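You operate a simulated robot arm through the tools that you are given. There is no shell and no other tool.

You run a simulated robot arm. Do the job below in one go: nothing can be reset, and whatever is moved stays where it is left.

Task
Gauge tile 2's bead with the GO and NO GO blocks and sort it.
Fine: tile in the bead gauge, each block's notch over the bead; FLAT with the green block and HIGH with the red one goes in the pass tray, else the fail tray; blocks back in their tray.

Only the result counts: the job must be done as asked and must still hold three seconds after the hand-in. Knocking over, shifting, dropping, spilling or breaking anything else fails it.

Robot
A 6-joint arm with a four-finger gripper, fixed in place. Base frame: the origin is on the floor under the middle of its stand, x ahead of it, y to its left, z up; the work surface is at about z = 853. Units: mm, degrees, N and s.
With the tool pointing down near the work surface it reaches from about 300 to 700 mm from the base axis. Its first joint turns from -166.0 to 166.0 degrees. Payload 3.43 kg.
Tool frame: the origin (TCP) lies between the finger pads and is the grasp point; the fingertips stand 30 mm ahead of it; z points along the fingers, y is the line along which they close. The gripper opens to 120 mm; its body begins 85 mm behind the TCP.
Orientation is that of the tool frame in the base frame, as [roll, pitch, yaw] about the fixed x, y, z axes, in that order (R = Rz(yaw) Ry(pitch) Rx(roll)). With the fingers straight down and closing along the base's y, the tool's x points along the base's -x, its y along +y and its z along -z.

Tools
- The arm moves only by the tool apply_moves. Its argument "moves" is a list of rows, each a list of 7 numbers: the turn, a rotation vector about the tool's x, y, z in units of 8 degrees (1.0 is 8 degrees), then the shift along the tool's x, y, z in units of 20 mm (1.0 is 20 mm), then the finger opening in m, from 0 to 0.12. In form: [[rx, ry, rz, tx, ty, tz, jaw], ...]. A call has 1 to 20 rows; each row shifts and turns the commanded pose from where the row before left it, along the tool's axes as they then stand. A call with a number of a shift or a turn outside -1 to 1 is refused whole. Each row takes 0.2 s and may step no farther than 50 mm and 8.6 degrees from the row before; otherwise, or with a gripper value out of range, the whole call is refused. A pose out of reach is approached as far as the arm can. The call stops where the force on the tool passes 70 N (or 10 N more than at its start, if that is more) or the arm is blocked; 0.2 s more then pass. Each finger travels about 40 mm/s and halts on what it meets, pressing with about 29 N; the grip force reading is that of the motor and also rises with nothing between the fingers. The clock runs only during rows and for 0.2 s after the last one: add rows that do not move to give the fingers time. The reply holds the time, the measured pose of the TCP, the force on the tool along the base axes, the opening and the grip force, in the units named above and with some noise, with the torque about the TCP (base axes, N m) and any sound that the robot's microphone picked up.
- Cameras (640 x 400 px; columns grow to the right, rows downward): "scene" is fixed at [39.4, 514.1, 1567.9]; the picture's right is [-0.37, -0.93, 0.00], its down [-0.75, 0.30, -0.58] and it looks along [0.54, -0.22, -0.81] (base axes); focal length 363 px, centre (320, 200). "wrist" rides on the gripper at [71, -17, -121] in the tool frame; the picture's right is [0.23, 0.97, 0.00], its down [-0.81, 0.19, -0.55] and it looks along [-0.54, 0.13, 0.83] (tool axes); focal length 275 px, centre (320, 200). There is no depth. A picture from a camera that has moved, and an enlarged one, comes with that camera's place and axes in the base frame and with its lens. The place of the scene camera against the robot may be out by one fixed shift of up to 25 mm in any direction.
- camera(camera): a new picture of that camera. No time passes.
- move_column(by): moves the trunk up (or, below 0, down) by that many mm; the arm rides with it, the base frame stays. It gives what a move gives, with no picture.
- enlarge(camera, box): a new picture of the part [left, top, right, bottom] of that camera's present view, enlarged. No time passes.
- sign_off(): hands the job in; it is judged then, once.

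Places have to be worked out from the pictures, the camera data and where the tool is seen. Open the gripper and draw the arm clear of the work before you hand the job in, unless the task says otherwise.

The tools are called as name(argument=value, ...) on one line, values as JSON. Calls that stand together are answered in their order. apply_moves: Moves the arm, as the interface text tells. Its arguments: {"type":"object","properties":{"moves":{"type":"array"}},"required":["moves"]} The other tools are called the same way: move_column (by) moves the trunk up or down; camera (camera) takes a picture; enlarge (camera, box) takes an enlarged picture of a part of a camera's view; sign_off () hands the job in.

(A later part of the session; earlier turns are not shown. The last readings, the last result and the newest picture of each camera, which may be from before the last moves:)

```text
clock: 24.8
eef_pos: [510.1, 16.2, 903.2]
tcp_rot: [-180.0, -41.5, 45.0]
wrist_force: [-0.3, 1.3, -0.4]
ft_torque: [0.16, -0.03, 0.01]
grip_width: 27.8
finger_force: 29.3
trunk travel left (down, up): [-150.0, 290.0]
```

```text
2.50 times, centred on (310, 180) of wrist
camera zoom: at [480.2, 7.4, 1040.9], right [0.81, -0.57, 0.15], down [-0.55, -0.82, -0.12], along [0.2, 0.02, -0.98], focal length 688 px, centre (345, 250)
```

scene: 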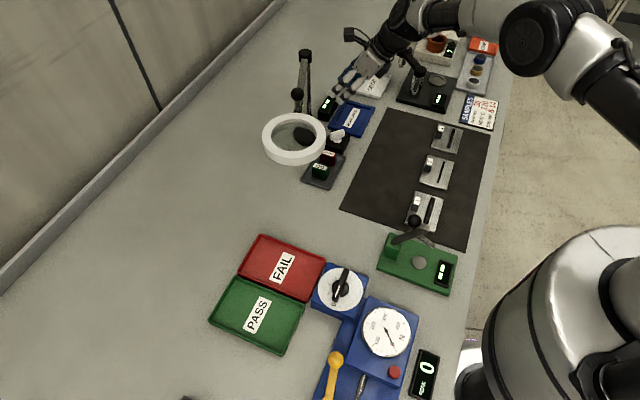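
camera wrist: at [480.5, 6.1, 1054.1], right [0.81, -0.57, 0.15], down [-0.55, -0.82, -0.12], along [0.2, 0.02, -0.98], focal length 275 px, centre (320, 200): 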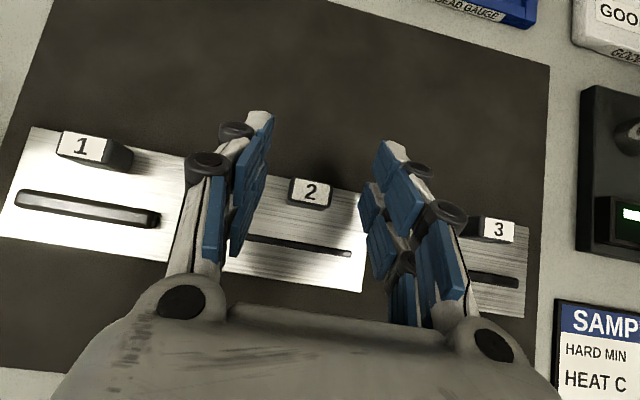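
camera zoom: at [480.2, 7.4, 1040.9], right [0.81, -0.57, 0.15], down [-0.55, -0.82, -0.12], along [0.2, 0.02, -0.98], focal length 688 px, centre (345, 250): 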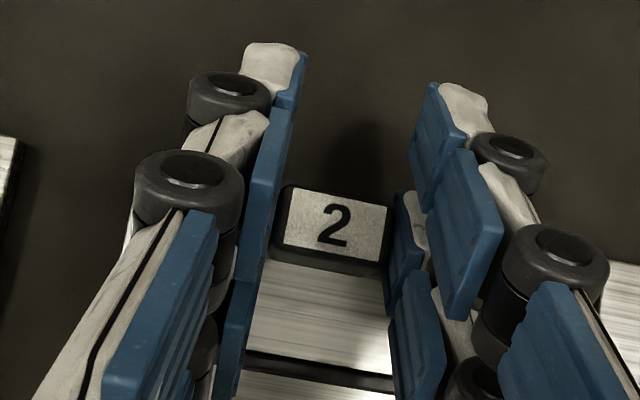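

Gripped at 27.8 mm with 29 N. I'll lift 25 mm and check that the tile comes up level.

apply_moves(moves=[[0, 0, 0, 0.1657, 0, -0.187, 0.01], [0, 0, 0, 0.1657, 0, -0.187, 0.01], [0, 0, 0, 0.1657, 0, -0.187, 0.01], [0, 0, 0, 0.1657, 0, -0.187, 0.01], [0, 0, 0, 0.1657, 0, -0.187, 0.01], [0, 0, 0, 0, 0, 0, 0.01]])

camera(camera="wrist")

enlarge(camera="scene", box=[380, 90, 500, 200])

```text
clock: 26.2
eef_pos: [512.0, 16.8, 927.0]
tcp_rot: [180.0, -41.4, 45.0]
wrist_force: [0.3, -0.4, -3.3]
ft_torque: [0.07, -0.05, -0.01]
grip_width: 27.7
finger_force: 29.0
trunk travel left (down, up): [-150.0, 290.0]
```

```text
taken
camera wrist: at [481.2, 8.3, 1065.6], right [0.81, -0.57, 0.15], down [-0.55, -0.82, -0.12], along [0.2, 0.02, -0.98], focal length 275 px, centre (320, 200)
```

wrist: 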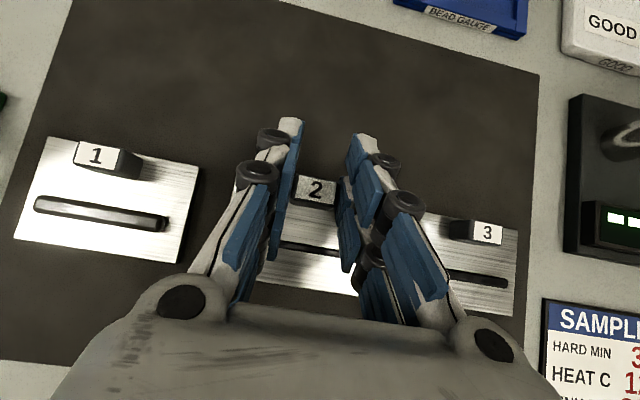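

```text
3.64 times, centred on (440, 145) of scene
camera zoom: at [39.4, 514.1, 1567.9], right [-0.37, -0.93, 0.0], down [-0.75, 0.3, -0.58], along [0.54, -0.22, -0.81], focal length 1321 px, centre (-116, 400)
```

zoom: 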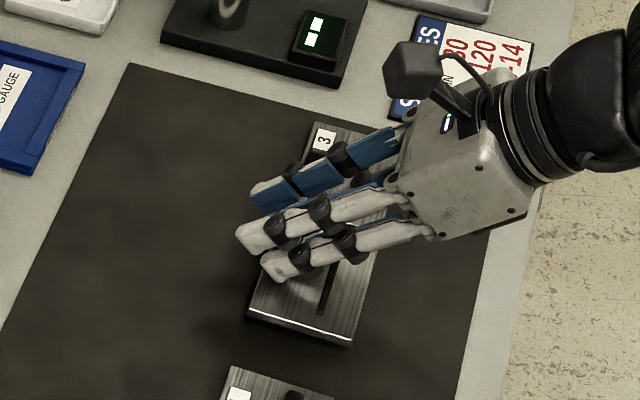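

The wrist reads about 3 N of added weight, so the tile is up. I'll zoom to see whether it sagged.

enlarge(camera="wrist", box=[210, 120, 420, 300])

enlarge(camera="scene", box=[400, 130, 480, 200])

```text
2.22 times, centred on (315, 210) of wrist
camera zoom: at [481.2, 8.3, 1065.6], right [0.81, -0.57, 0.15], down [-0.55, -0.82, -0.12], along [0.2, 0.02, -0.98], focal length 612 px, centre (331, 178)
```

zoom: 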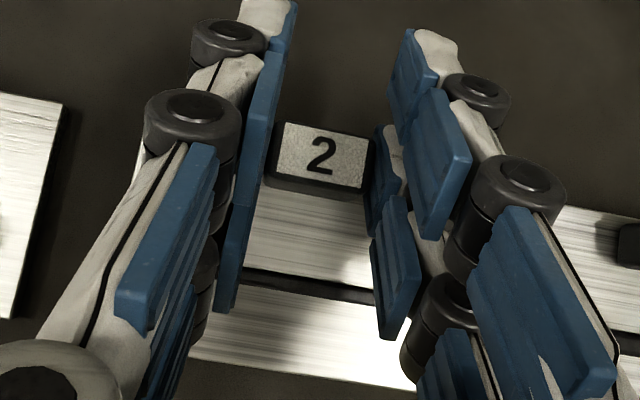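

```text
5.71 times, centred on (440, 165) of scene
camera zoom: at [39.4, 514.1, 1567.9], right [-0.37, -0.93, 0.0], down [-0.75, 0.3, -0.58], along [0.54, -0.22, -0.81], focal length 2076 px, centre (-366, 400)
```

zoom: 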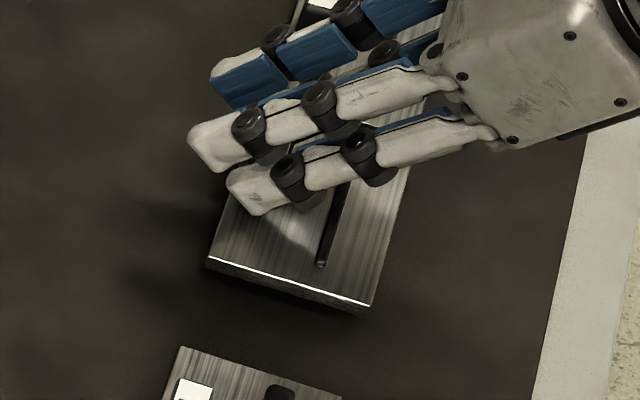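

The label's position in the image hasn't changed, so there's no slip and the tile is level. I'll raise it and carry it to hover above the gauge, aiming for TCP ≈ (779.4, 127.8, 960).

apply_moves(moves=[[0, 0, 0, 0.547, 0, -0.618, 0.01], [0, 0, 0, 0.547, 0, -0.618, 0.01], [0, 0, 0, 0.771, 0.4254, 0.682, 0.01], [0, 0, 0, 0.771, 0.4254, 0.682, 0.01], [0, 0, 0, 0.771, 0.4254, 0.682, 0.01], [0, 0, 0, 0.771, 0.4254, 0.682, 0.01], [0, 0, 0, 0.771, 0.4254, 0.682, 0.01], [0, 0, 0, 0.771, 0.4254, 0.682, 0.01], [0, 0, 0, 0.771, 0.4254, 0.682, 0.01], [0, 0, 0, 0.771, 0.4254, 0.682, 0.01], [0, 0, 0, 0.771, 0.4254, 0.682, 0.01], [0, 0, 0, 0.771, 0.4254, 0.682, 0.01], [0, 0, 0, 0.771, 0.4254, 0.682, 0.01], [0, 0, 0, 0.771, 0.4254, 0.682, 0.01], [0, 0, 0, 0.771, 0.4254, 0.682, 0.01], [0, 0, 0, 0, 0, 0, 0.01]])

camera(camera="wrist")

enlarge(camera="wrist", box=[210, 90, 420, 300])

enlarge(camera="scene", box=[290, 50, 410, 150])

```text
clock: 29.6
eef_pos: [778.0, 125.5, 959.8]
tcp_rot: [180.0, -41.5, 45.0]
wrist_force: [-0.4, -0.3, -2.8]
ft_torque: [0.03, -0.05, -0.04]
grip_width: 27.4
finger_force: 29.0
trunk travel left (down, up): [-150.0, 290.0]
```

```text
taken
camera wrist: at [747.6, 118.1, 1097.4], right [0.81, -0.57, 0.15], down [-0.55, -0.82, -0.12], along [0.2, 0.02, -0.98], focal length 275 px, centre (320, 200)
```

wrist: 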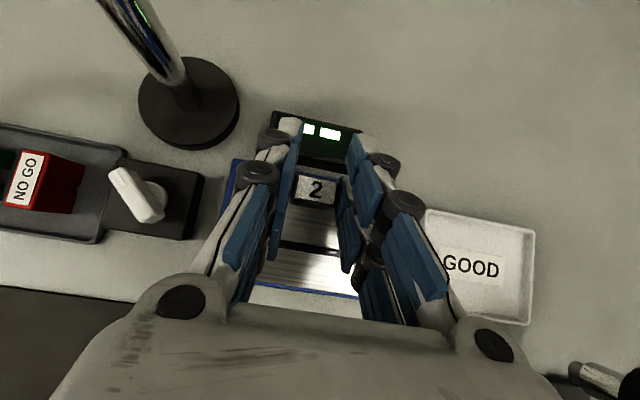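

```text
1.90 times, centred on (315, 195) of wrist
camera zoom: at [747.6, 118.1, 1097.4], right [0.81, -0.57, 0.15], down [-0.55, -0.82, -0.12], along [0.2, 0.02, -0.98], focal length 524 px, centre (330, 210)
```

zoom: 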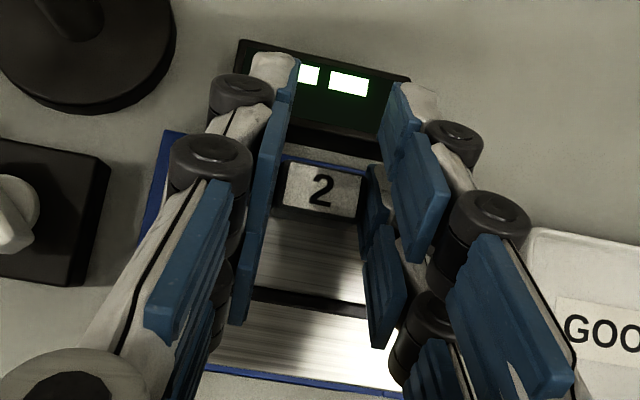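

```text
4.00 times, centred on (350, 100) of scene
camera zoom: at [39.4, 514.1, 1567.9], right [-0.37, -0.93, 0.0], down [-0.75, 0.3, -0.58], along [0.54, -0.22, -0.81], focal length 1453 px, centre (200, 600)
```

zoom: 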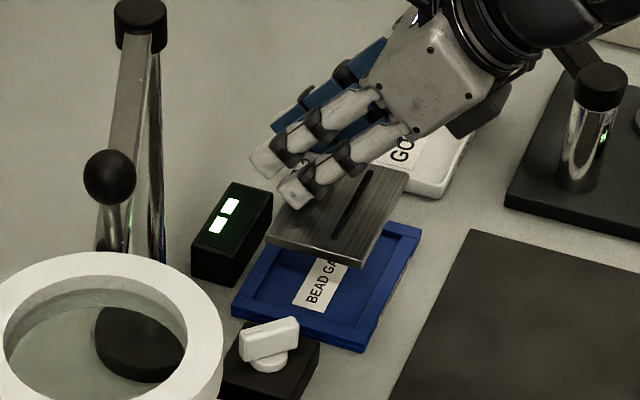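

The tile hovers over the gauge. I'll lower it to just above the rim with a small correction of about (+0.5, +2.3) mm, then check alignment.

apply_moves(moves=[[0, 0, 0, -0.34, -0.0217, 0.433, 0.01], [0, 0, 0, -0.34, -0.0217, 0.433, 0.01], [0, 0, 0, -0.34, -0.0217, 0.433, 0.01], [0, 0, 0, 0, 0, 0, 0.01]])

camera(camera="wrist")

enlarge(camera="wrist", box=[180, 110, 400, 310])

enlarge(camera="scene", box=[320, 70, 400, 140])

```text
clock: 30.6
eef_pos: [777.0, 129.9, 927.2]
tcp_rot: [-179.9, -41.5, 45.0]
wrist_force: [-0.8, 0.6, -2.7]
ft_torque: [0.08, -0.03, 0.01]
grip_width: 27.4
finger_force: 29.4
trunk travel left (down, up): [-150.0, 290.0]
```

```text
taken
camera wrist: at [747.7, 121.2, 1064.4], right [0.81, -0.57, 0.15], down [-0.55, -0.82, -0.12], along [0.2, 0.02, -0.98], focal length 275 px, centre (320, 200)
```

wrist: 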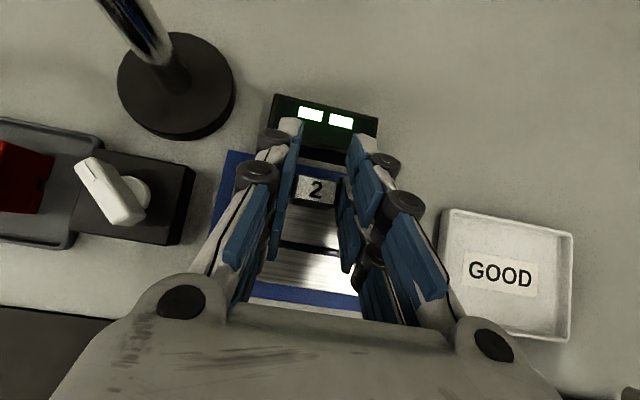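

```text
2.00 times, centred on (290, 210) of wrist
camera zoom: at [747.7, 121.2, 1064.4], right [0.81, -0.57, 0.15], down [-0.55, -0.82, -0.12], along [0.2, 0.02, -0.98], focal length 551 px, centre (380, 180)
```

zoom: 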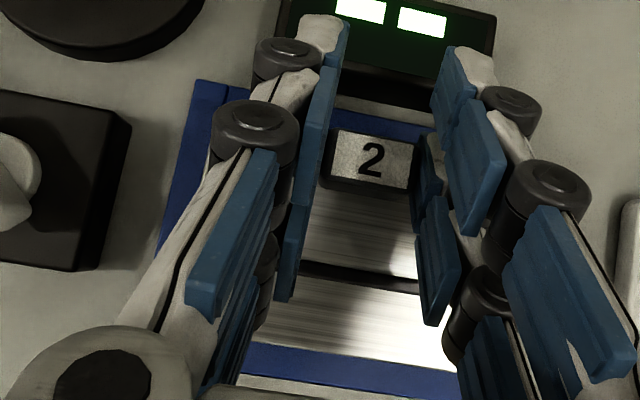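

```text
5.71 times, centred on (360, 105) of scene
camera zoom: at [39.4, 514.1, 1567.9], right [-0.37, -0.93, 0.0], down [-0.75, 0.3, -0.58], along [0.54, -0.22, -0.81], focal length 2076 px, centre (91, 743)
```

zoom: 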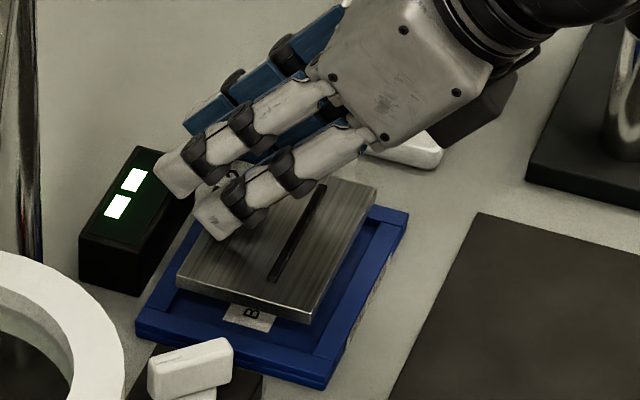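

In the e1 direction the tile edge looks centred. To judge the e2 direction I'll zoom on both sides of the tile.

enlarge(camera="wrist", box=[190, 130, 280, 200])

enlarge(camera="wrist", box=[320, 150, 420, 320])

enlarge(camera="scene", box=[330, 90, 385, 140])

```text
5.71 times, centred on (235, 165) of wrist
camera zoom: at [747.7, 121.2, 1064.4], right [0.81, -0.57, 0.15], down [-0.55, -0.82, -0.12], along [0.2, 0.02, -0.98], focal length 1573 px, centre (806, 400)
```

zoom: 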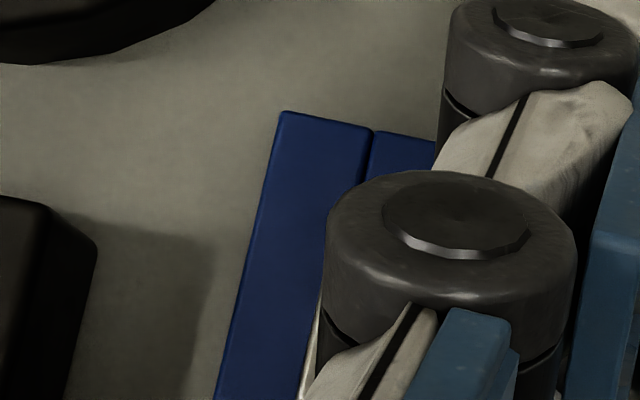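

```text
2.35 times, centred on (370, 235) of wrist
camera zoom: at [747.7, 121.2, 1064.4], right [0.81, -0.57, 0.15], down [-0.55, -0.82, -0.12], along [0.2, 0.02, -0.98], focal length 648 px, centre (202, 118)
```

zoom: 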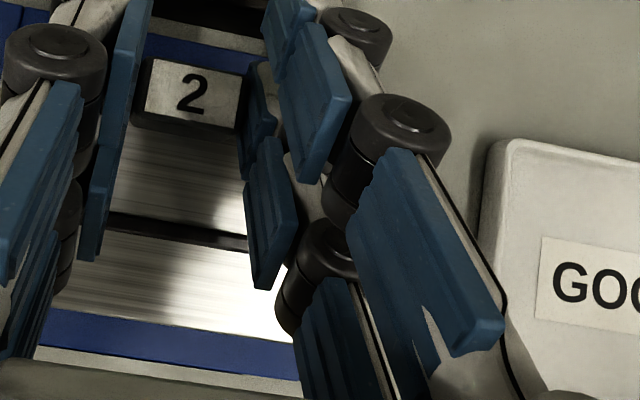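

```text
8.00 times, centred on (358, 115) of scene
camera zoom: at [39.4, 514.1, 1567.9], right [-0.37, -0.93, 0.0], down [-0.75, 0.3, -0.58], along [0.54, -0.22, -0.81], focal length 2907 px, centre (20, 880)
```

zoom: 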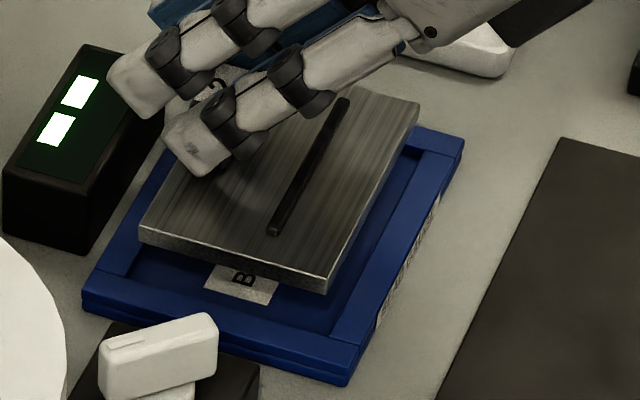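

After refining the geometry, the gauge centre is (764.3, 112), the rim top is at about 860, and the tile is off by about 1 mm in e2. I'll correct that and lower 12 mm more.

apply_moves(moves=[[0, 0, 0, -0.1935, 0.028, 0.2295, 0.01], [0, 0, 0, -0.1935, 0.028, 0.2295, 0.01], [0, 0, 0, 0, 0, 0, 0.01]])

enlarge(camera="wrist", box=[180, 110, 400, 310])

enlarge(camera="scene", box=[330, 90, 385, 140])

```text
clock: 31.4
eef_pos: [780.1, 127.7, 915.8]
tcp_rot: [179.9, -41.6, 45.0]
wrist_force: [-0.1, -0.3, -2.8]
ft_torque: [0.06, -0.05, 0.0]
grip_width: 27.8
finger_force: 29.3
trunk travel left (down, up): [-150.0, 290.0]
```

```text
2.00 times, centred on (290, 210) of wrist
camera zoom: at [748.9, 120.4, 1053.8], right [0.81, -0.57, 0.15], down [-0.55, -0.82, -0.12], along [0.2, 0.02, -0.98], focal length 551 px, centre (380, 180)
```

zoom: 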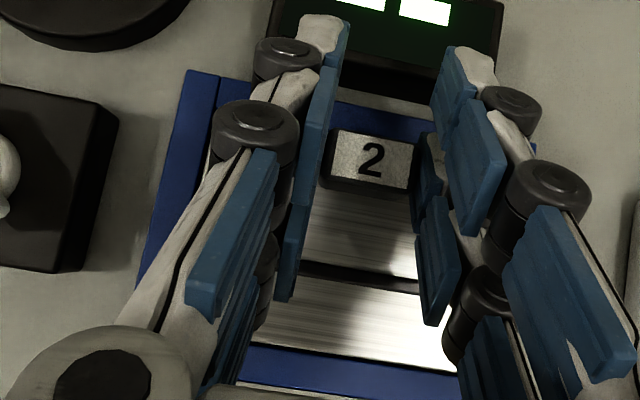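

```text
8.00 times, centred on (358, 115) of scene
camera zoom: at [39.4, 514.1, 1567.9], right [-0.37, -0.93, 0.0], down [-0.75, 0.3, -0.58], along [0.54, -0.22, -0.81], focal length 2907 px, centre (20, 880)
```

zoom: 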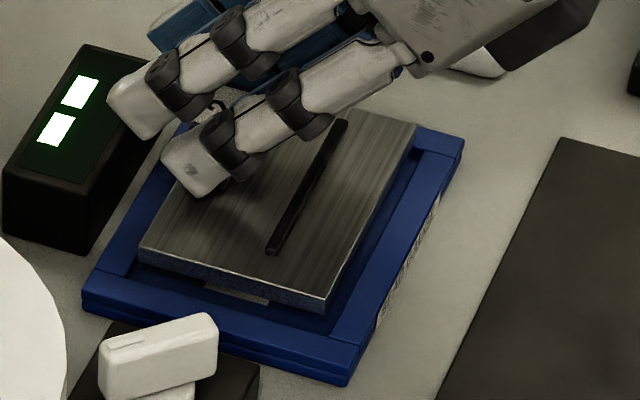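

I'll zoom harder on the gauge from the scene camera to check the e2 clearance.

enlarge(camera="scene", box=[326, 114, 366, 140])

enlarge(camera="scene", box=[350, 96, 382, 120])

enlarge(camera="wrist", box=[230, 230, 390, 320])

```text
15.38 times, centred on (346, 127) of scene
camera zoom: at [39.4, 514.1, 1567.9], right [-0.37, -0.93, 0.0], down [-0.75, 0.3, -0.58], along [0.54, -0.22, -0.81], focal length 5590 px, centre (-80, 1323)
```

zoom: 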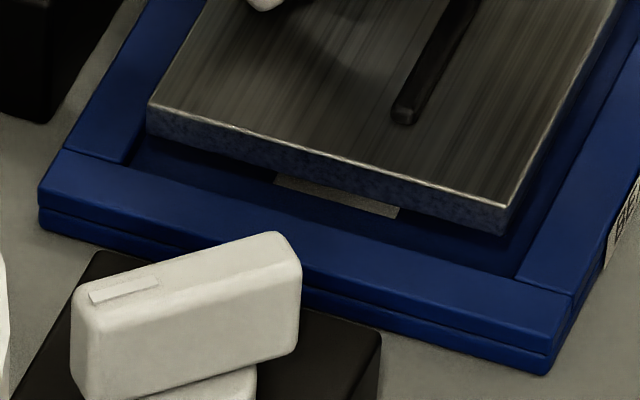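

```text
16.00 times, centred on (366, 108) of scene
camera zoom: at [39.4, 514.1, 1567.9], right [-0.37, -0.93, 0.0], down [-0.75, 0.3, -0.58], along [0.54, -0.22, -0.81], focal length 5813 px, centre (-416, 1672)
```

zoom: 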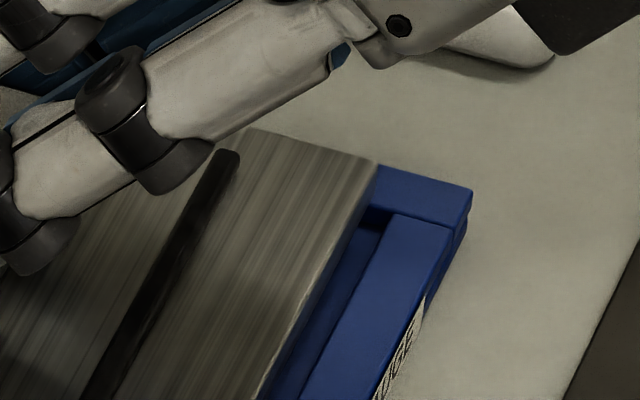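

```text
4.00 times, centred on (310, 275) of wrist
camera zoom: at [748.9, 120.4, 1053.8], right [0.81, -0.57, 0.15], down [-0.55, -0.82, -0.12], along [0.2, 0.02, -0.98], focal length 1101 px, centre (360, -100)
```

zoom: 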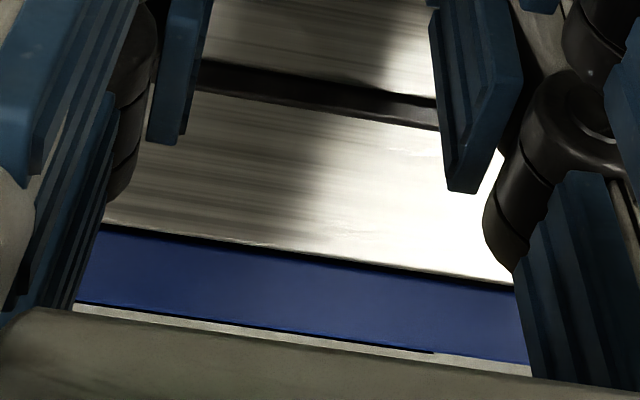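

From the wrist the tile is centred in e1, and the rotation looks right. The scene view suggests a slight bias toward -e2, so I'll shift +1.2 mm along tool y and lower to just above rim level.

apply_moves(moves=[[0, 0, 0, -0.0994, 0.03, 0.1124, 0.01], [0, 0, 0, -0.0994, 0.03, 0.1124, 0.01], [0, 0, 0, 0, 0, 0, 0.01]])

enlarge(camera="scene", box=[326, 114, 366, 140])

enlarge(camera="scene", box=[350, 96, 382, 120])

enlarge(camera="wrist", box=[230, 230, 390, 320])

```text
clock: 32.2
eef_pos: [782.5, 127.0, 908.6]
tcp_rot: [-180.0, -41.6, 45.0]
wrist_force: [-0.1, 0.5, -2.7]
ft_torque: [0.03, -0.05, 0.0]
grip_width: 27.6
finger_force: 28.7
trunk travel left (down, up): [-150.0, 290.0]
```

```text
15.38 times, centred on (346, 127) of scene
camera zoom: at [39.4, 514.1, 1567.9], right [-0.37, -0.93, 0.0], down [-0.75, 0.3, -0.58], along [0.54, -0.22, -0.81], focal length 5590 px, centre (-80, 1323)
```

zoom: 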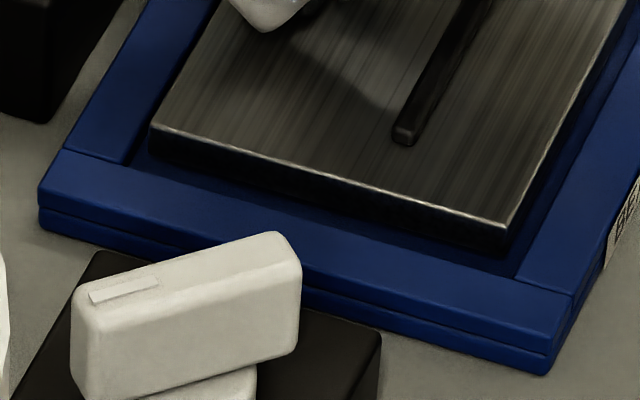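

```text
16.00 times, centred on (366, 108) of scene
camera zoom: at [39.4, 514.1, 1567.9], right [-0.37, -0.93, 0.0], down [-0.75, 0.3, -0.58], along [0.54, -0.22, -0.81], focal length 5813 px, centre (-416, 1672)
```

zoom: 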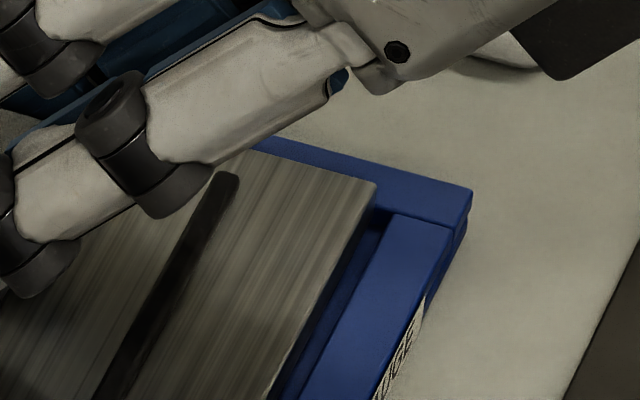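

```text
4.00 times, centred on (310, 275) of wrist
camera zoom: at [750.5, 119.0, 1047.1], right [0.81, -0.57, 0.15], down [-0.55, -0.82, -0.12], along [0.2, 0.02, -0.98], focal length 1101 px, centre (360, -100)
```

zoom: 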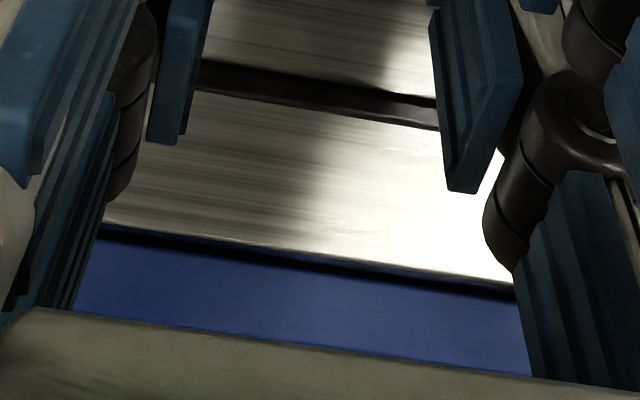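

The tile's bottom is at rim level and the gaps show on all sides: about 2–4 mm at the near end and about 5 mm at the far end. I'll lower slowly into the recess and watch the force.

apply_moves(moves=[[0, 0, 0, -0.0497, 0, 0.0562, 0.01], [0, 0, 0, -0.0497, 0, 0.0562, 0.01], [0, 0, 0, 0, 0, 0, 0.01]])

enlarge(camera="scene", box=[326, 114, 366, 140])

```text
clock: 33.0
eef_pos: [781.4, 128.4, 907.3]
tcp_rot: [180.0, -41.6, 45.0]
wrist_force: [0.0, 0.2, -3.0]
ft_torque: [0.06, -0.04, 0.0]
grip_width: 27.8
finger_force: 29.0
trunk travel left (down, up): [-150.0, 290.0]
```

```text
15.38 times, centred on (346, 127) of scene
camera zoom: at [39.4, 514.1, 1567.9], right [-0.37, -0.93, 0.0], down [-0.75, 0.3, -0.58], along [0.54, -0.22, -0.81], focal length 5590 px, centre (-80, 1323)
```

zoom: 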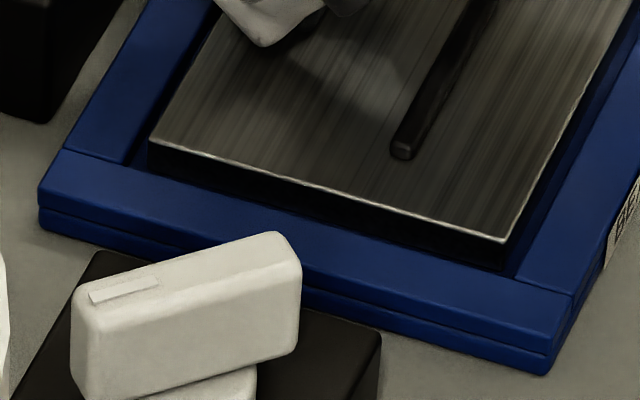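

Still free, with no added force. I'll keep lowering in small steps.

apply_moves(moves=[[0, 0, 0, -0.0497, 0, 0.0562, 0.01], [0, 0, 0, -0.0331, 0, 0.0375, 0.01], [0, 0, 0, 0, 0, 0, 0.01]])

enlarge(camera="scene", box=[326, 114, 366, 140])

enlarge(camera="wrist", box=[180, 110, 400, 310])

```text
clock: 33.8
eef_pos: [779.7, 126.6, 906.1]
tcp_rot: [179.9, -41.6, 45.1]
wrist_force: [-0.3, 1.8, 4.5]
ft_torque: [-0.09, 0.32, -0.06]
grip_width: 27.7
finger_force: 29.2
trunk travel left (down, up): [-150.0, 290.0]
```

```text
15.38 times, centred on (346, 127) of scene
camera zoom: at [39.4, 514.1, 1567.9], right [-0.37, -0.93, 0.0], down [-0.75, 0.3, -0.58], along [0.54, -0.22, -0.81], focal length 5590 px, centre (-80, 1323)
```

zoom: 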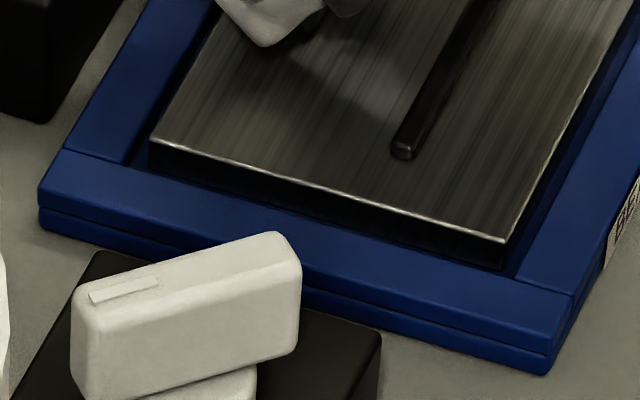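

```text
2.00 times, centred on (290, 210) of wrist
camera zoom: at [749.7, 119.1, 1044.0], right [0.81, -0.57, 0.15], down [-0.55, -0.82, -0.12], along [0.2, 0.02, -0.98], focal length 551 px, centre (380, 180)
```

zoom: 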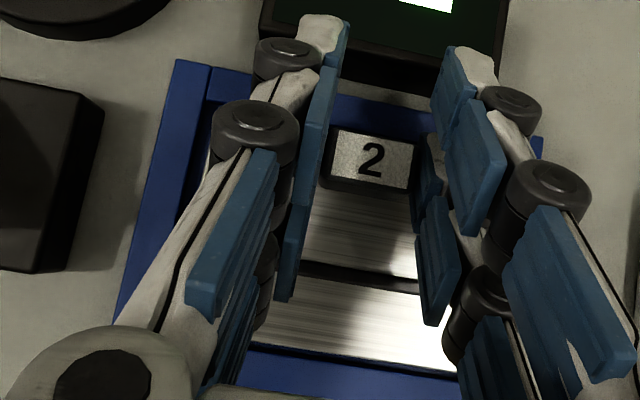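

Contact began at TCP z≈906.4 (about 7 N). I'll zoom in to confirm it's the recess floor and not the rim.

enlarge(camera="scene", box=[330, 118, 350, 131])

enlarge(camera="scene", box=[348, 122, 368, 135])

enlarge(camera="scene", box=[355, 96, 385, 116])

enlarge(camera="wrist", box=[230, 230, 390, 320])

```text
16.00 times, centred on (340, 124) of scene
camera zoom: at [39.4, 514.1, 1567.9], right [-0.37, -0.93, 0.0], down [-0.75, 0.3, -0.58], along [0.54, -0.22, -0.81], focal length 5813 px, centre (0, 1408)
```

zoom: 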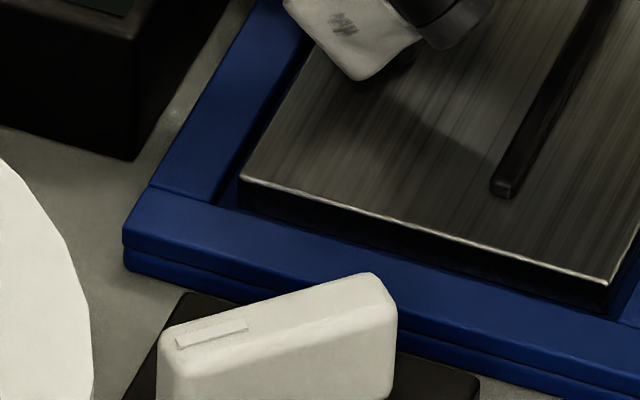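

```text
16.00 times, centred on (358, 128) of scene
camera zoom: at [39.4, 514.1, 1567.9], right [-0.37, -0.93, 0.0], down [-0.75, 0.3, -0.58], along [0.54, -0.22, -0.81], focal length 5813 px, centre (-288, 1344)
```

zoom: 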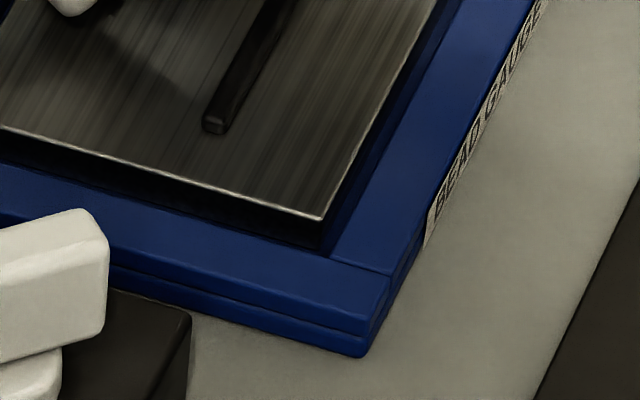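

```text
16.00 times, centred on (370, 106) of scene
camera zoom: at [39.4, 514.1, 1567.9], right [-0.37, -0.93, 0.0], down [-0.75, 0.3, -0.58], along [0.54, -0.22, -0.81], focal length 5813 px, centre (-480, 1704)
```

zoom: 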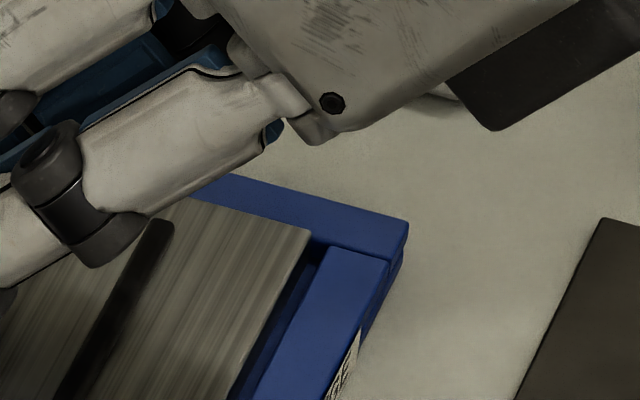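

```text
4.00 times, centred on (310, 275) of wrist
camera zoom: at [749.7, 119.1, 1044.0], right [0.81, -0.57, 0.15], down [-0.55, -0.82, -0.12], along [0.2, 0.02, -0.98], focal length 1101 px, centre (360, -100)
```

zoom: 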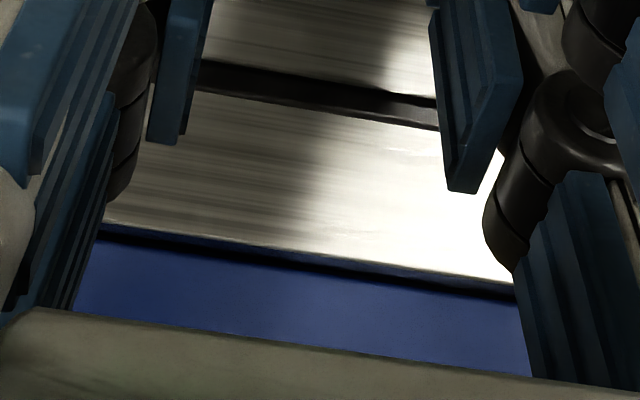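

The tile sits inside the recess on its floor, with the lower part of its side hidden by the rim. I'll release it by opening to 60 mm.

apply_moves(moves=[[0, 0, 0, 0, 0, 0, 0.04], [0, 0, 0, 0, 0, 0, 0.05], [0, 0, 0, 0, 0, 0, 0.06], [0, 0, 0, 0, 0, 0, 0.06], [0, 0, 0, 0, 0, 0, 0.06]])

enlarge(camera="wrist", box=[180, 110, 400, 310])

enlarge(camera="scene", box=[320, 80, 390, 140])

```text
clock: 35.0
eef_pos: [781.0, 126.8, 904.3]
tcp_rot: [180.0, -41.4, 44.9]
wrist_force: [-0.7, -0.7, -0.3]
ft_torque: [0.02, 0.0, 0.0]
grip_width: 60.1
finger_force: 0.0
trunk travel left (down, up): [-150.0, 290.0]
```

```text
2.00 times, centred on (290, 210) of wrist
camera zoom: at [749.6, 118.9, 1042.9], right [0.81, -0.57, 0.15], down [-0.55, -0.82, -0.12], along [0.2, 0.02, -0.98], focal length 551 px, centre (380, 180)
```

zoom: 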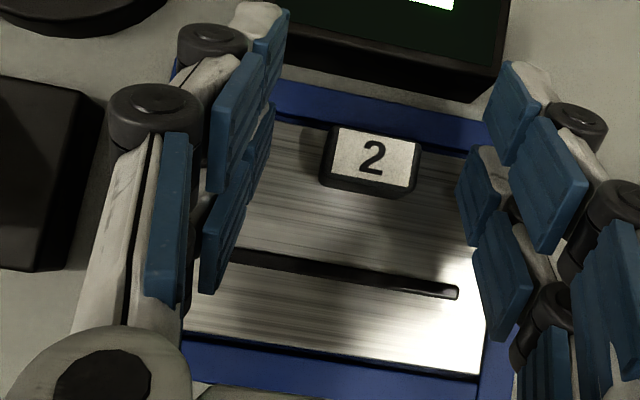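

```text
6.67 times, centred on (355, 110) of scene
camera zoom: at [39.4, 514.1, 1567.9], right [-0.37, -0.93, 0.0], down [-0.75, 0.3, -0.58], along [0.54, -0.22, -0.81], focal length 2422 px, centre (87, 800)
```

zoom: 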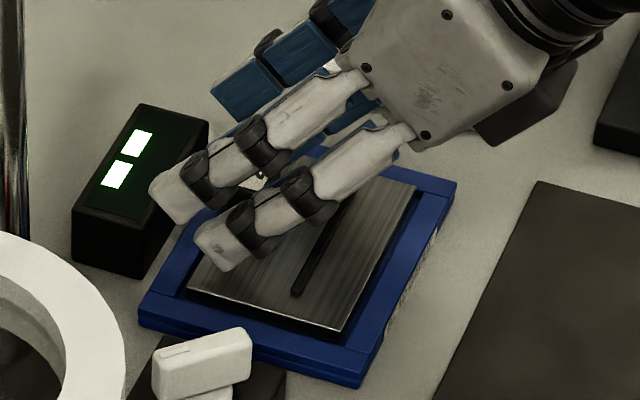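

Released, with the tile sitting within the recess. I'll raise the gripper vertically and look at the result and the display.

apply_moves(moves=[[0, 0, 0, 0.3313, 0, -0.3745, 0.06], [0, 0, 0, 0.6626, 0, -0.749, 0.06], [0, 0, 0, 0.6626, 0, -0.749, 0.06], [0, 0, 0, 0.6626, 0, -0.749, 0.06], [0, 0, 0, 0, 0, 0, 0.06]])

camera(camera="wrist")

enlarge(camera="wrist", box=[200, 90, 400, 300])

enlarge(camera="scene", box=[320, 80, 390, 140])

```text
clock: 36.2
eef_pos: [779.8, 127.1, 976.5]
tcp_rot: [-180.0, -41.5, 44.9]
wrist_force: [0.2, -0.2, 0.1]
ft_torque: [-0.02, -0.03, -0.04]
grip_width: 60.1
finger_force: 0.0
trunk travel left (down, up): [-150.0, 290.0]
```

```text
taken
camera wrist: at [748.8, 119.2, 1114.4], right [0.81, -0.57, 0.15], down [-0.55, -0.82, -0.12], along [0.19, 0.02, -0.98], focal length 275 px, centre (320, 200)
```

wrist: 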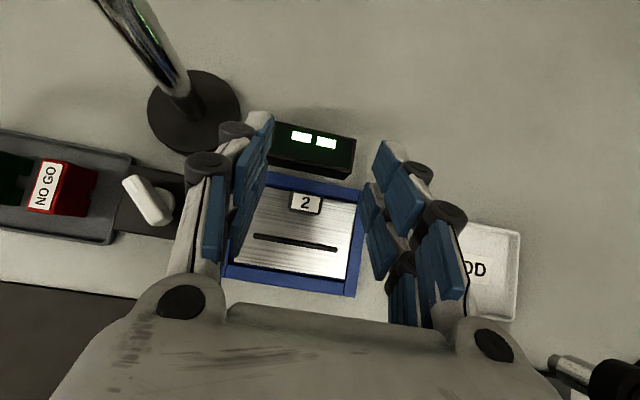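

```text
1.90 times, centred on (300, 195) of wrist
camera zoom: at [748.8, 119.2, 1114.4], right [0.81, -0.57, 0.15], down [-0.55, -0.82, -0.12], along [0.19, 0.02, -0.98], focal length 524 px, centre (358, 210)
```

zoom: 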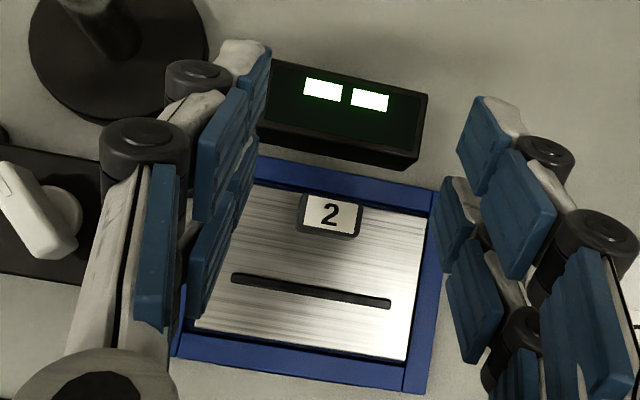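

```text
6.67 times, centred on (355, 110) of scene
camera zoom: at [39.4, 514.1, 1567.9], right [-0.37, -0.93, 0.0], down [-0.75, 0.3, -0.58], along [0.54, -0.22, -0.81], focal length 2422 px, centre (87, 800)
```

zoom: 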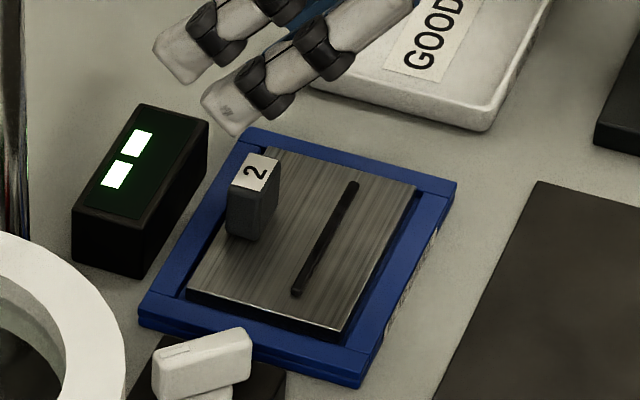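

Tile 2 is seated in the gauge. The bead centre is at (758.1, 103.6), running along -44.4°. Next is the GO block. I'll back away inward and low, under the lamp ring, and hover near the block tray with a narrower opening.

apply_moves(moves=[[0, 0, 0, -0.738, -0.672, -0.464, 0.06], [0, 0, 0, -0.738, -0.672, -0.464, 0.06], [0, 0, 0, -0.738, -0.672, -0.464, 0.05], [0, 0, 0, -0.738, -0.672, -0.464, 0.04], [0, 0, 0, -0.738, -0.672, -0.464, 0.036], [0, 0, 0, -0.738, -0.672, -0.464, 0.036], [0, 0, 0, 0.296, -0.964, 0.3456, 0.036], [0, 0, 0, 0.296, -0.964, 0.3456, 0.036], [0, 0, 0, 0.296, -0.964, 0.3456, 0.036], [0, 0, 0, 0.296, -0.964, 0.3456, 0.036], [0, 0, 0, 0.296, -0.964, 0.3456, 0.036], [0, 0, 0, 0, 0, 0, 0.036]])

camera(camera="wrist")

camera(camera="scene")

```text
clock: 38.8
eef_pos: [613.1, 210.9, 952.1]
tcp_rot: [-180.0, -41.5, 45.0]
wrist_force: [0.0, 0.2, 0.6]
ft_torque: [-0.01, 0.0, -0.01]
grip_width: 36.4
finger_force: 0.1
trunk travel left (down, up): [-150.0, 290.0]
```

```text
taken
camera wrist: at [582.0, 203.7, 1090.0], right [0.81, -0.57, 0.15], down [-0.55, -0.82, -0.12], along [0.2, 0.02, -0.98], focal length 275 px, centre (320, 200)
```

wrist: 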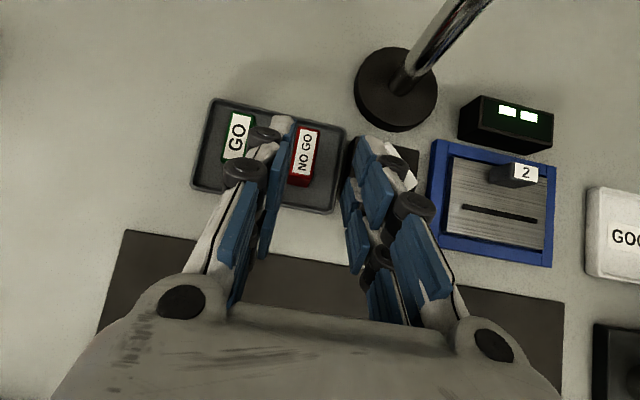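

```text
taken
```

scene: 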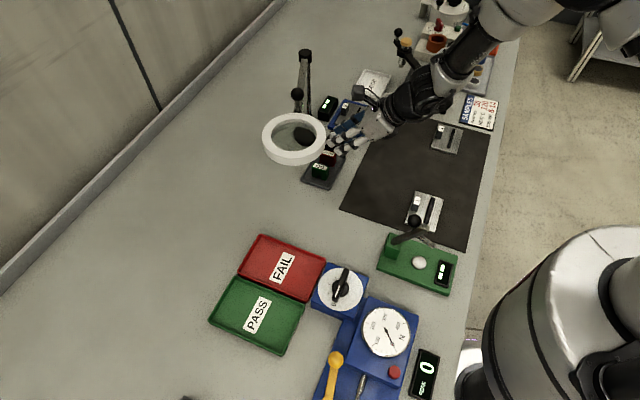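

Zooming on the blocks to measure their positions from here.

enlarge(camera="wrist", box=[190, 90, 350, 220])

enlarge(camera="scene", box=[280, 120, 400, 200])

```text
3.08 times, centred on (270, 155) of wrist
camera zoom: at [582.0, 203.7, 1090.0], right [0.81, -0.57, 0.15], down [-0.55, -0.82, -0.12], along [0.2, 0.02, -0.98], focal length 847 px, centre (474, 338)
```

zoom: 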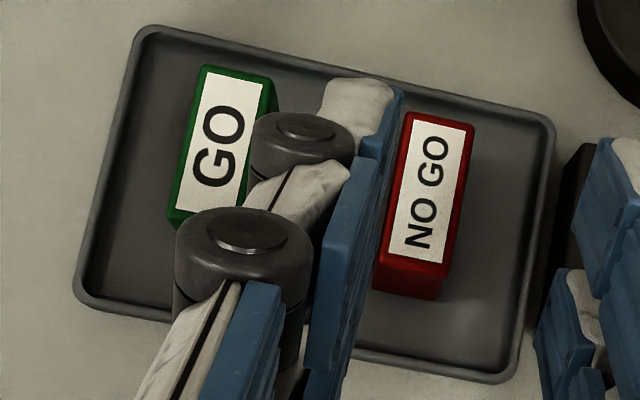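

```text
5.00 times, centred on (340, 160) of scene
camera zoom: at [39.4, 514.1, 1567.9], right [-0.37, -0.93, 0.0], down [-0.75, 0.3, -0.58], along [0.54, -0.22, -0.81], focal length 1817 px, centre (220, 400)
```

zoom: 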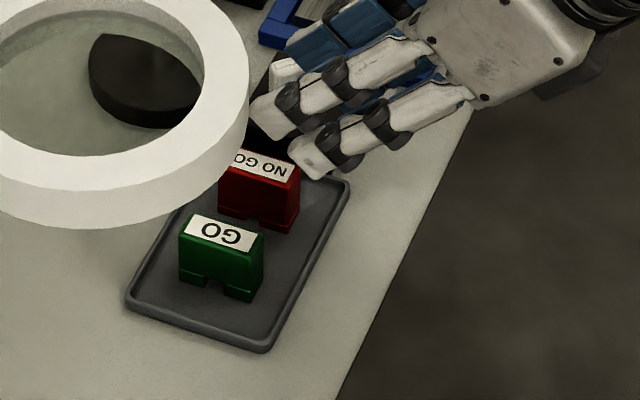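

NO GO's top centre is at (633.7, 243.3), GO's is at (598, 278.6), and both tops are near z≈889. I'll hover over GO at TCP (592.4, 272.9, 940).

apply_moves(moves=[[0, 0, 0, 0.174, -0.731, 0.355, 0.036], [0, 0, 0, 0.174, -0.731, 0.355, 0.036], [0, 0, 0, 0.174, -0.731, 0.355, 0.036], [0, 0, 0, 0.174, -0.731, 0.355, 0.036], [0, 0, 0, 0, 0, 0, 0.036]])

camera(camera="wrist")

enlarge(camera="wrist", box=[220, 100, 400, 240])

enlarge(camera="scene", box=[260, 100, 400, 200])

```text
clock: 40.0
eef_pos: [592.0, 271.2, 938.8]
tcp_rot: [179.9, -41.5, 44.9]
wrist_force: [-0.5, 0.0, -1.1]
ft_torque: [0.01, 0.01, 0.01]
grip_width: 36.1
finger_force: 0.1
trunk travel left (down, up): [-150.0, 290.0]
```

```text
taken
camera wrist: at [562.1, 263.7, 1077.5], right [0.81, -0.57, 0.15], down [-0.55, -0.82, -0.12], along [0.2, 0.02, -0.98], focal length 275 px, centre (320, 200)
```

wrist: 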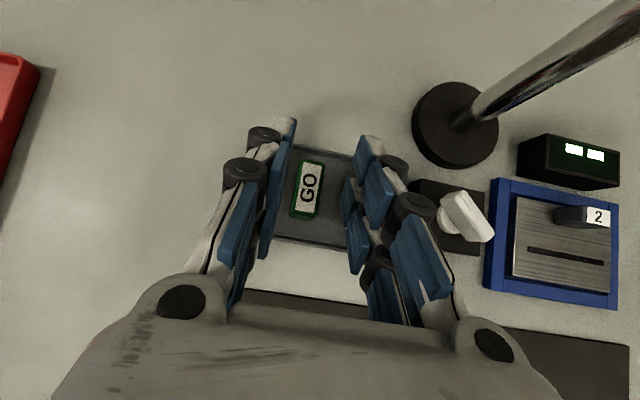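

```text
2.86 times, centred on (310, 170) of wrist
camera zoom: at [562.1, 263.7, 1077.5], right [0.81, -0.57, 0.15], down [-0.55, -0.82, -0.12], along [0.2, 0.02, -0.98], focal length 786 px, centre (349, 286)
```

zoom: 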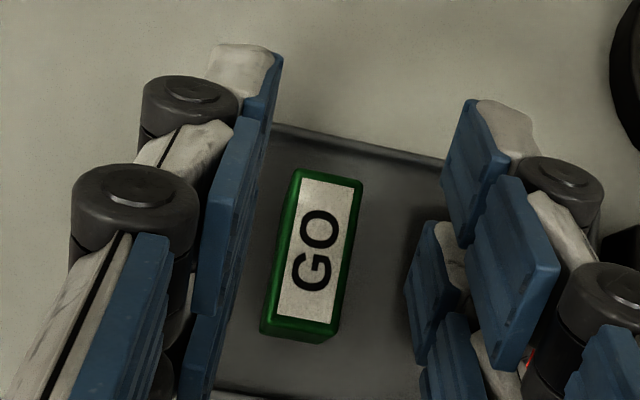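

```text
4.00 times, centred on (330, 150) of scene
camera zoom: at [39.4, 514.1, 1567.9], right [-0.37, -0.93, 0.0], down [-0.75, 0.3, -0.58], along [0.54, -0.22, -0.81], focal length 1453 px, centre (280, 400)
```

zoom: 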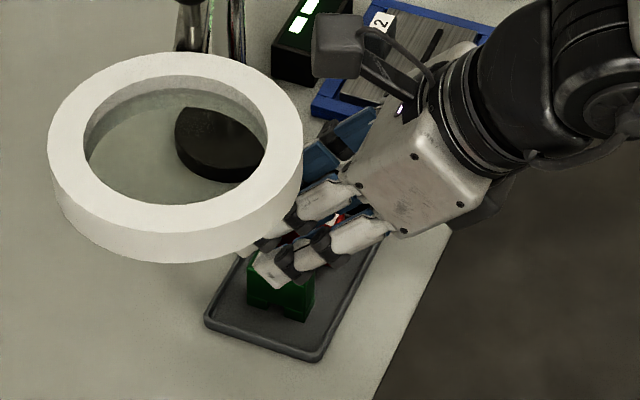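

The GO block is centred under the pads, with a 1.5 mm offset along tool y. I'll descend to z≈902 with that correction.

apply_moves(moves=[[0, 0, 0, -0.313, -0.025, 0.354, 0.036], [0, 0, 0, -0.313, -0.025, 0.354, 0.036], [0, 0, 0, -0.313, -0.025, 0.354, 0.036], [0, 0, 0, -0.313, 0, 0.354, 0.036], [0, 0, 0, 0, 0, 0, 0.036]])

enlarge(camera="wrist", box=[220, 100, 400, 240])

enlarge(camera="scene", box=[280, 120, 380, 200])

```text
clock: 41.2
eef_pos: [592.2, 272.4, 900.0]
tcp_rot: [-180.0, -41.5, 45.0]
wrist_force: [0.2, 0.6, -1.0]
ft_torque: [0.02, -0.03, 0.0]
grip_width: 36.2
finger_force: 0.0
trunk travel left (down, up): [-150.0, 290.0]
```

```text
2.86 times, centred on (310, 170) of wrist
camera zoom: at [562.0, 265.5, 1038.4], right [0.81, -0.57, 0.15], down [-0.55, -0.82, -0.12], along [0.2, 0.02, -0.98], focal length 786 px, centre (349, 286)
```

zoom: 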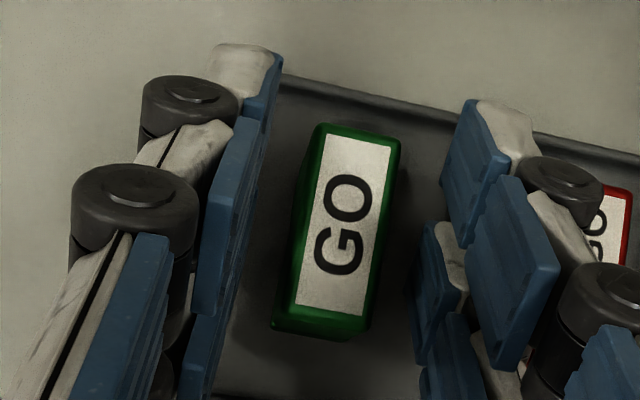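

```text
5.00 times, centred on (330, 160) of scene
camera zoom: at [39.4, 514.1, 1567.9], right [-0.37, -0.93, 0.0], down [-0.75, 0.3, -0.58], along [0.54, -0.22, -0.81], focal length 1817 px, centre (270, 400)
```

zoom: 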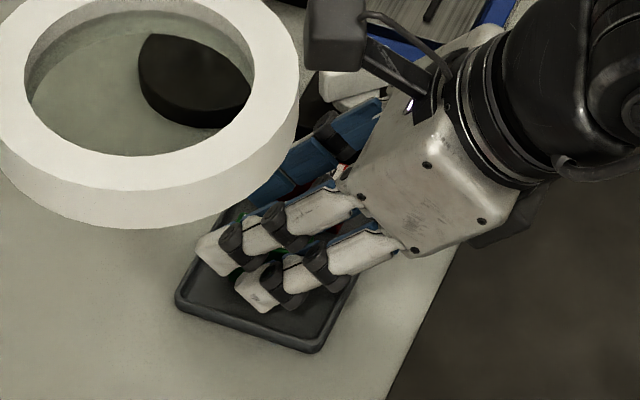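

The block is centred between the pads (y offset about -0.5 mm). I'll close on it.

apply_moves(moves=[[0, 0, 0, 0, 0, 0, 0.005], [0, 0, 0, 0, 0, 0, 0.005], [0, 0, 0, 0, 0, 0, 0.005], [0, 0, 0, 0, 0, 0, 0.005], [0, 0, 0, 0, 0, 0, 0.005]])

enlarge(camera="wrist", box=[220, 100, 400, 240])

```text
clock: 42.4
eef_pos: [592.8, 273.0, 900.4]
tcp_rot: [-179.9, -41.5, 45.0]
wrist_force: [0.6, 0.4, 0.3]
ft_torque: [0.01, -0.01, 0.01]
grip_width: 17.4
finger_force: 29.0
trunk travel left (down, up): [-150.0, 290.0]
```

```text
2.86 times, centred on (310, 170) of wrist
camera zoom: at [562.0, 265.5, 1038.4], right [0.81, -0.57, 0.15], down [-0.55, -0.82, -0.12], along [0.2, 0.02, -0.98], focal length 786 px, centre (349, 286)
```

zoom: 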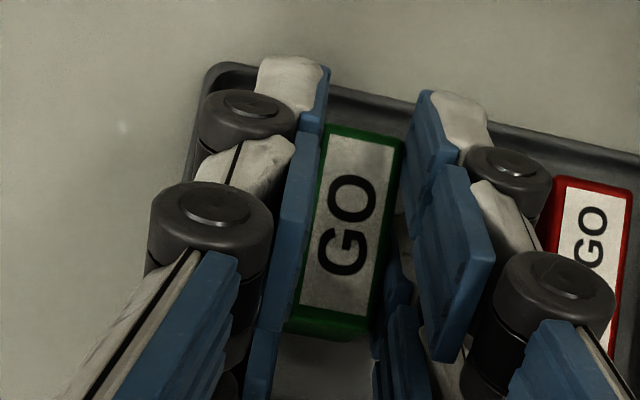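

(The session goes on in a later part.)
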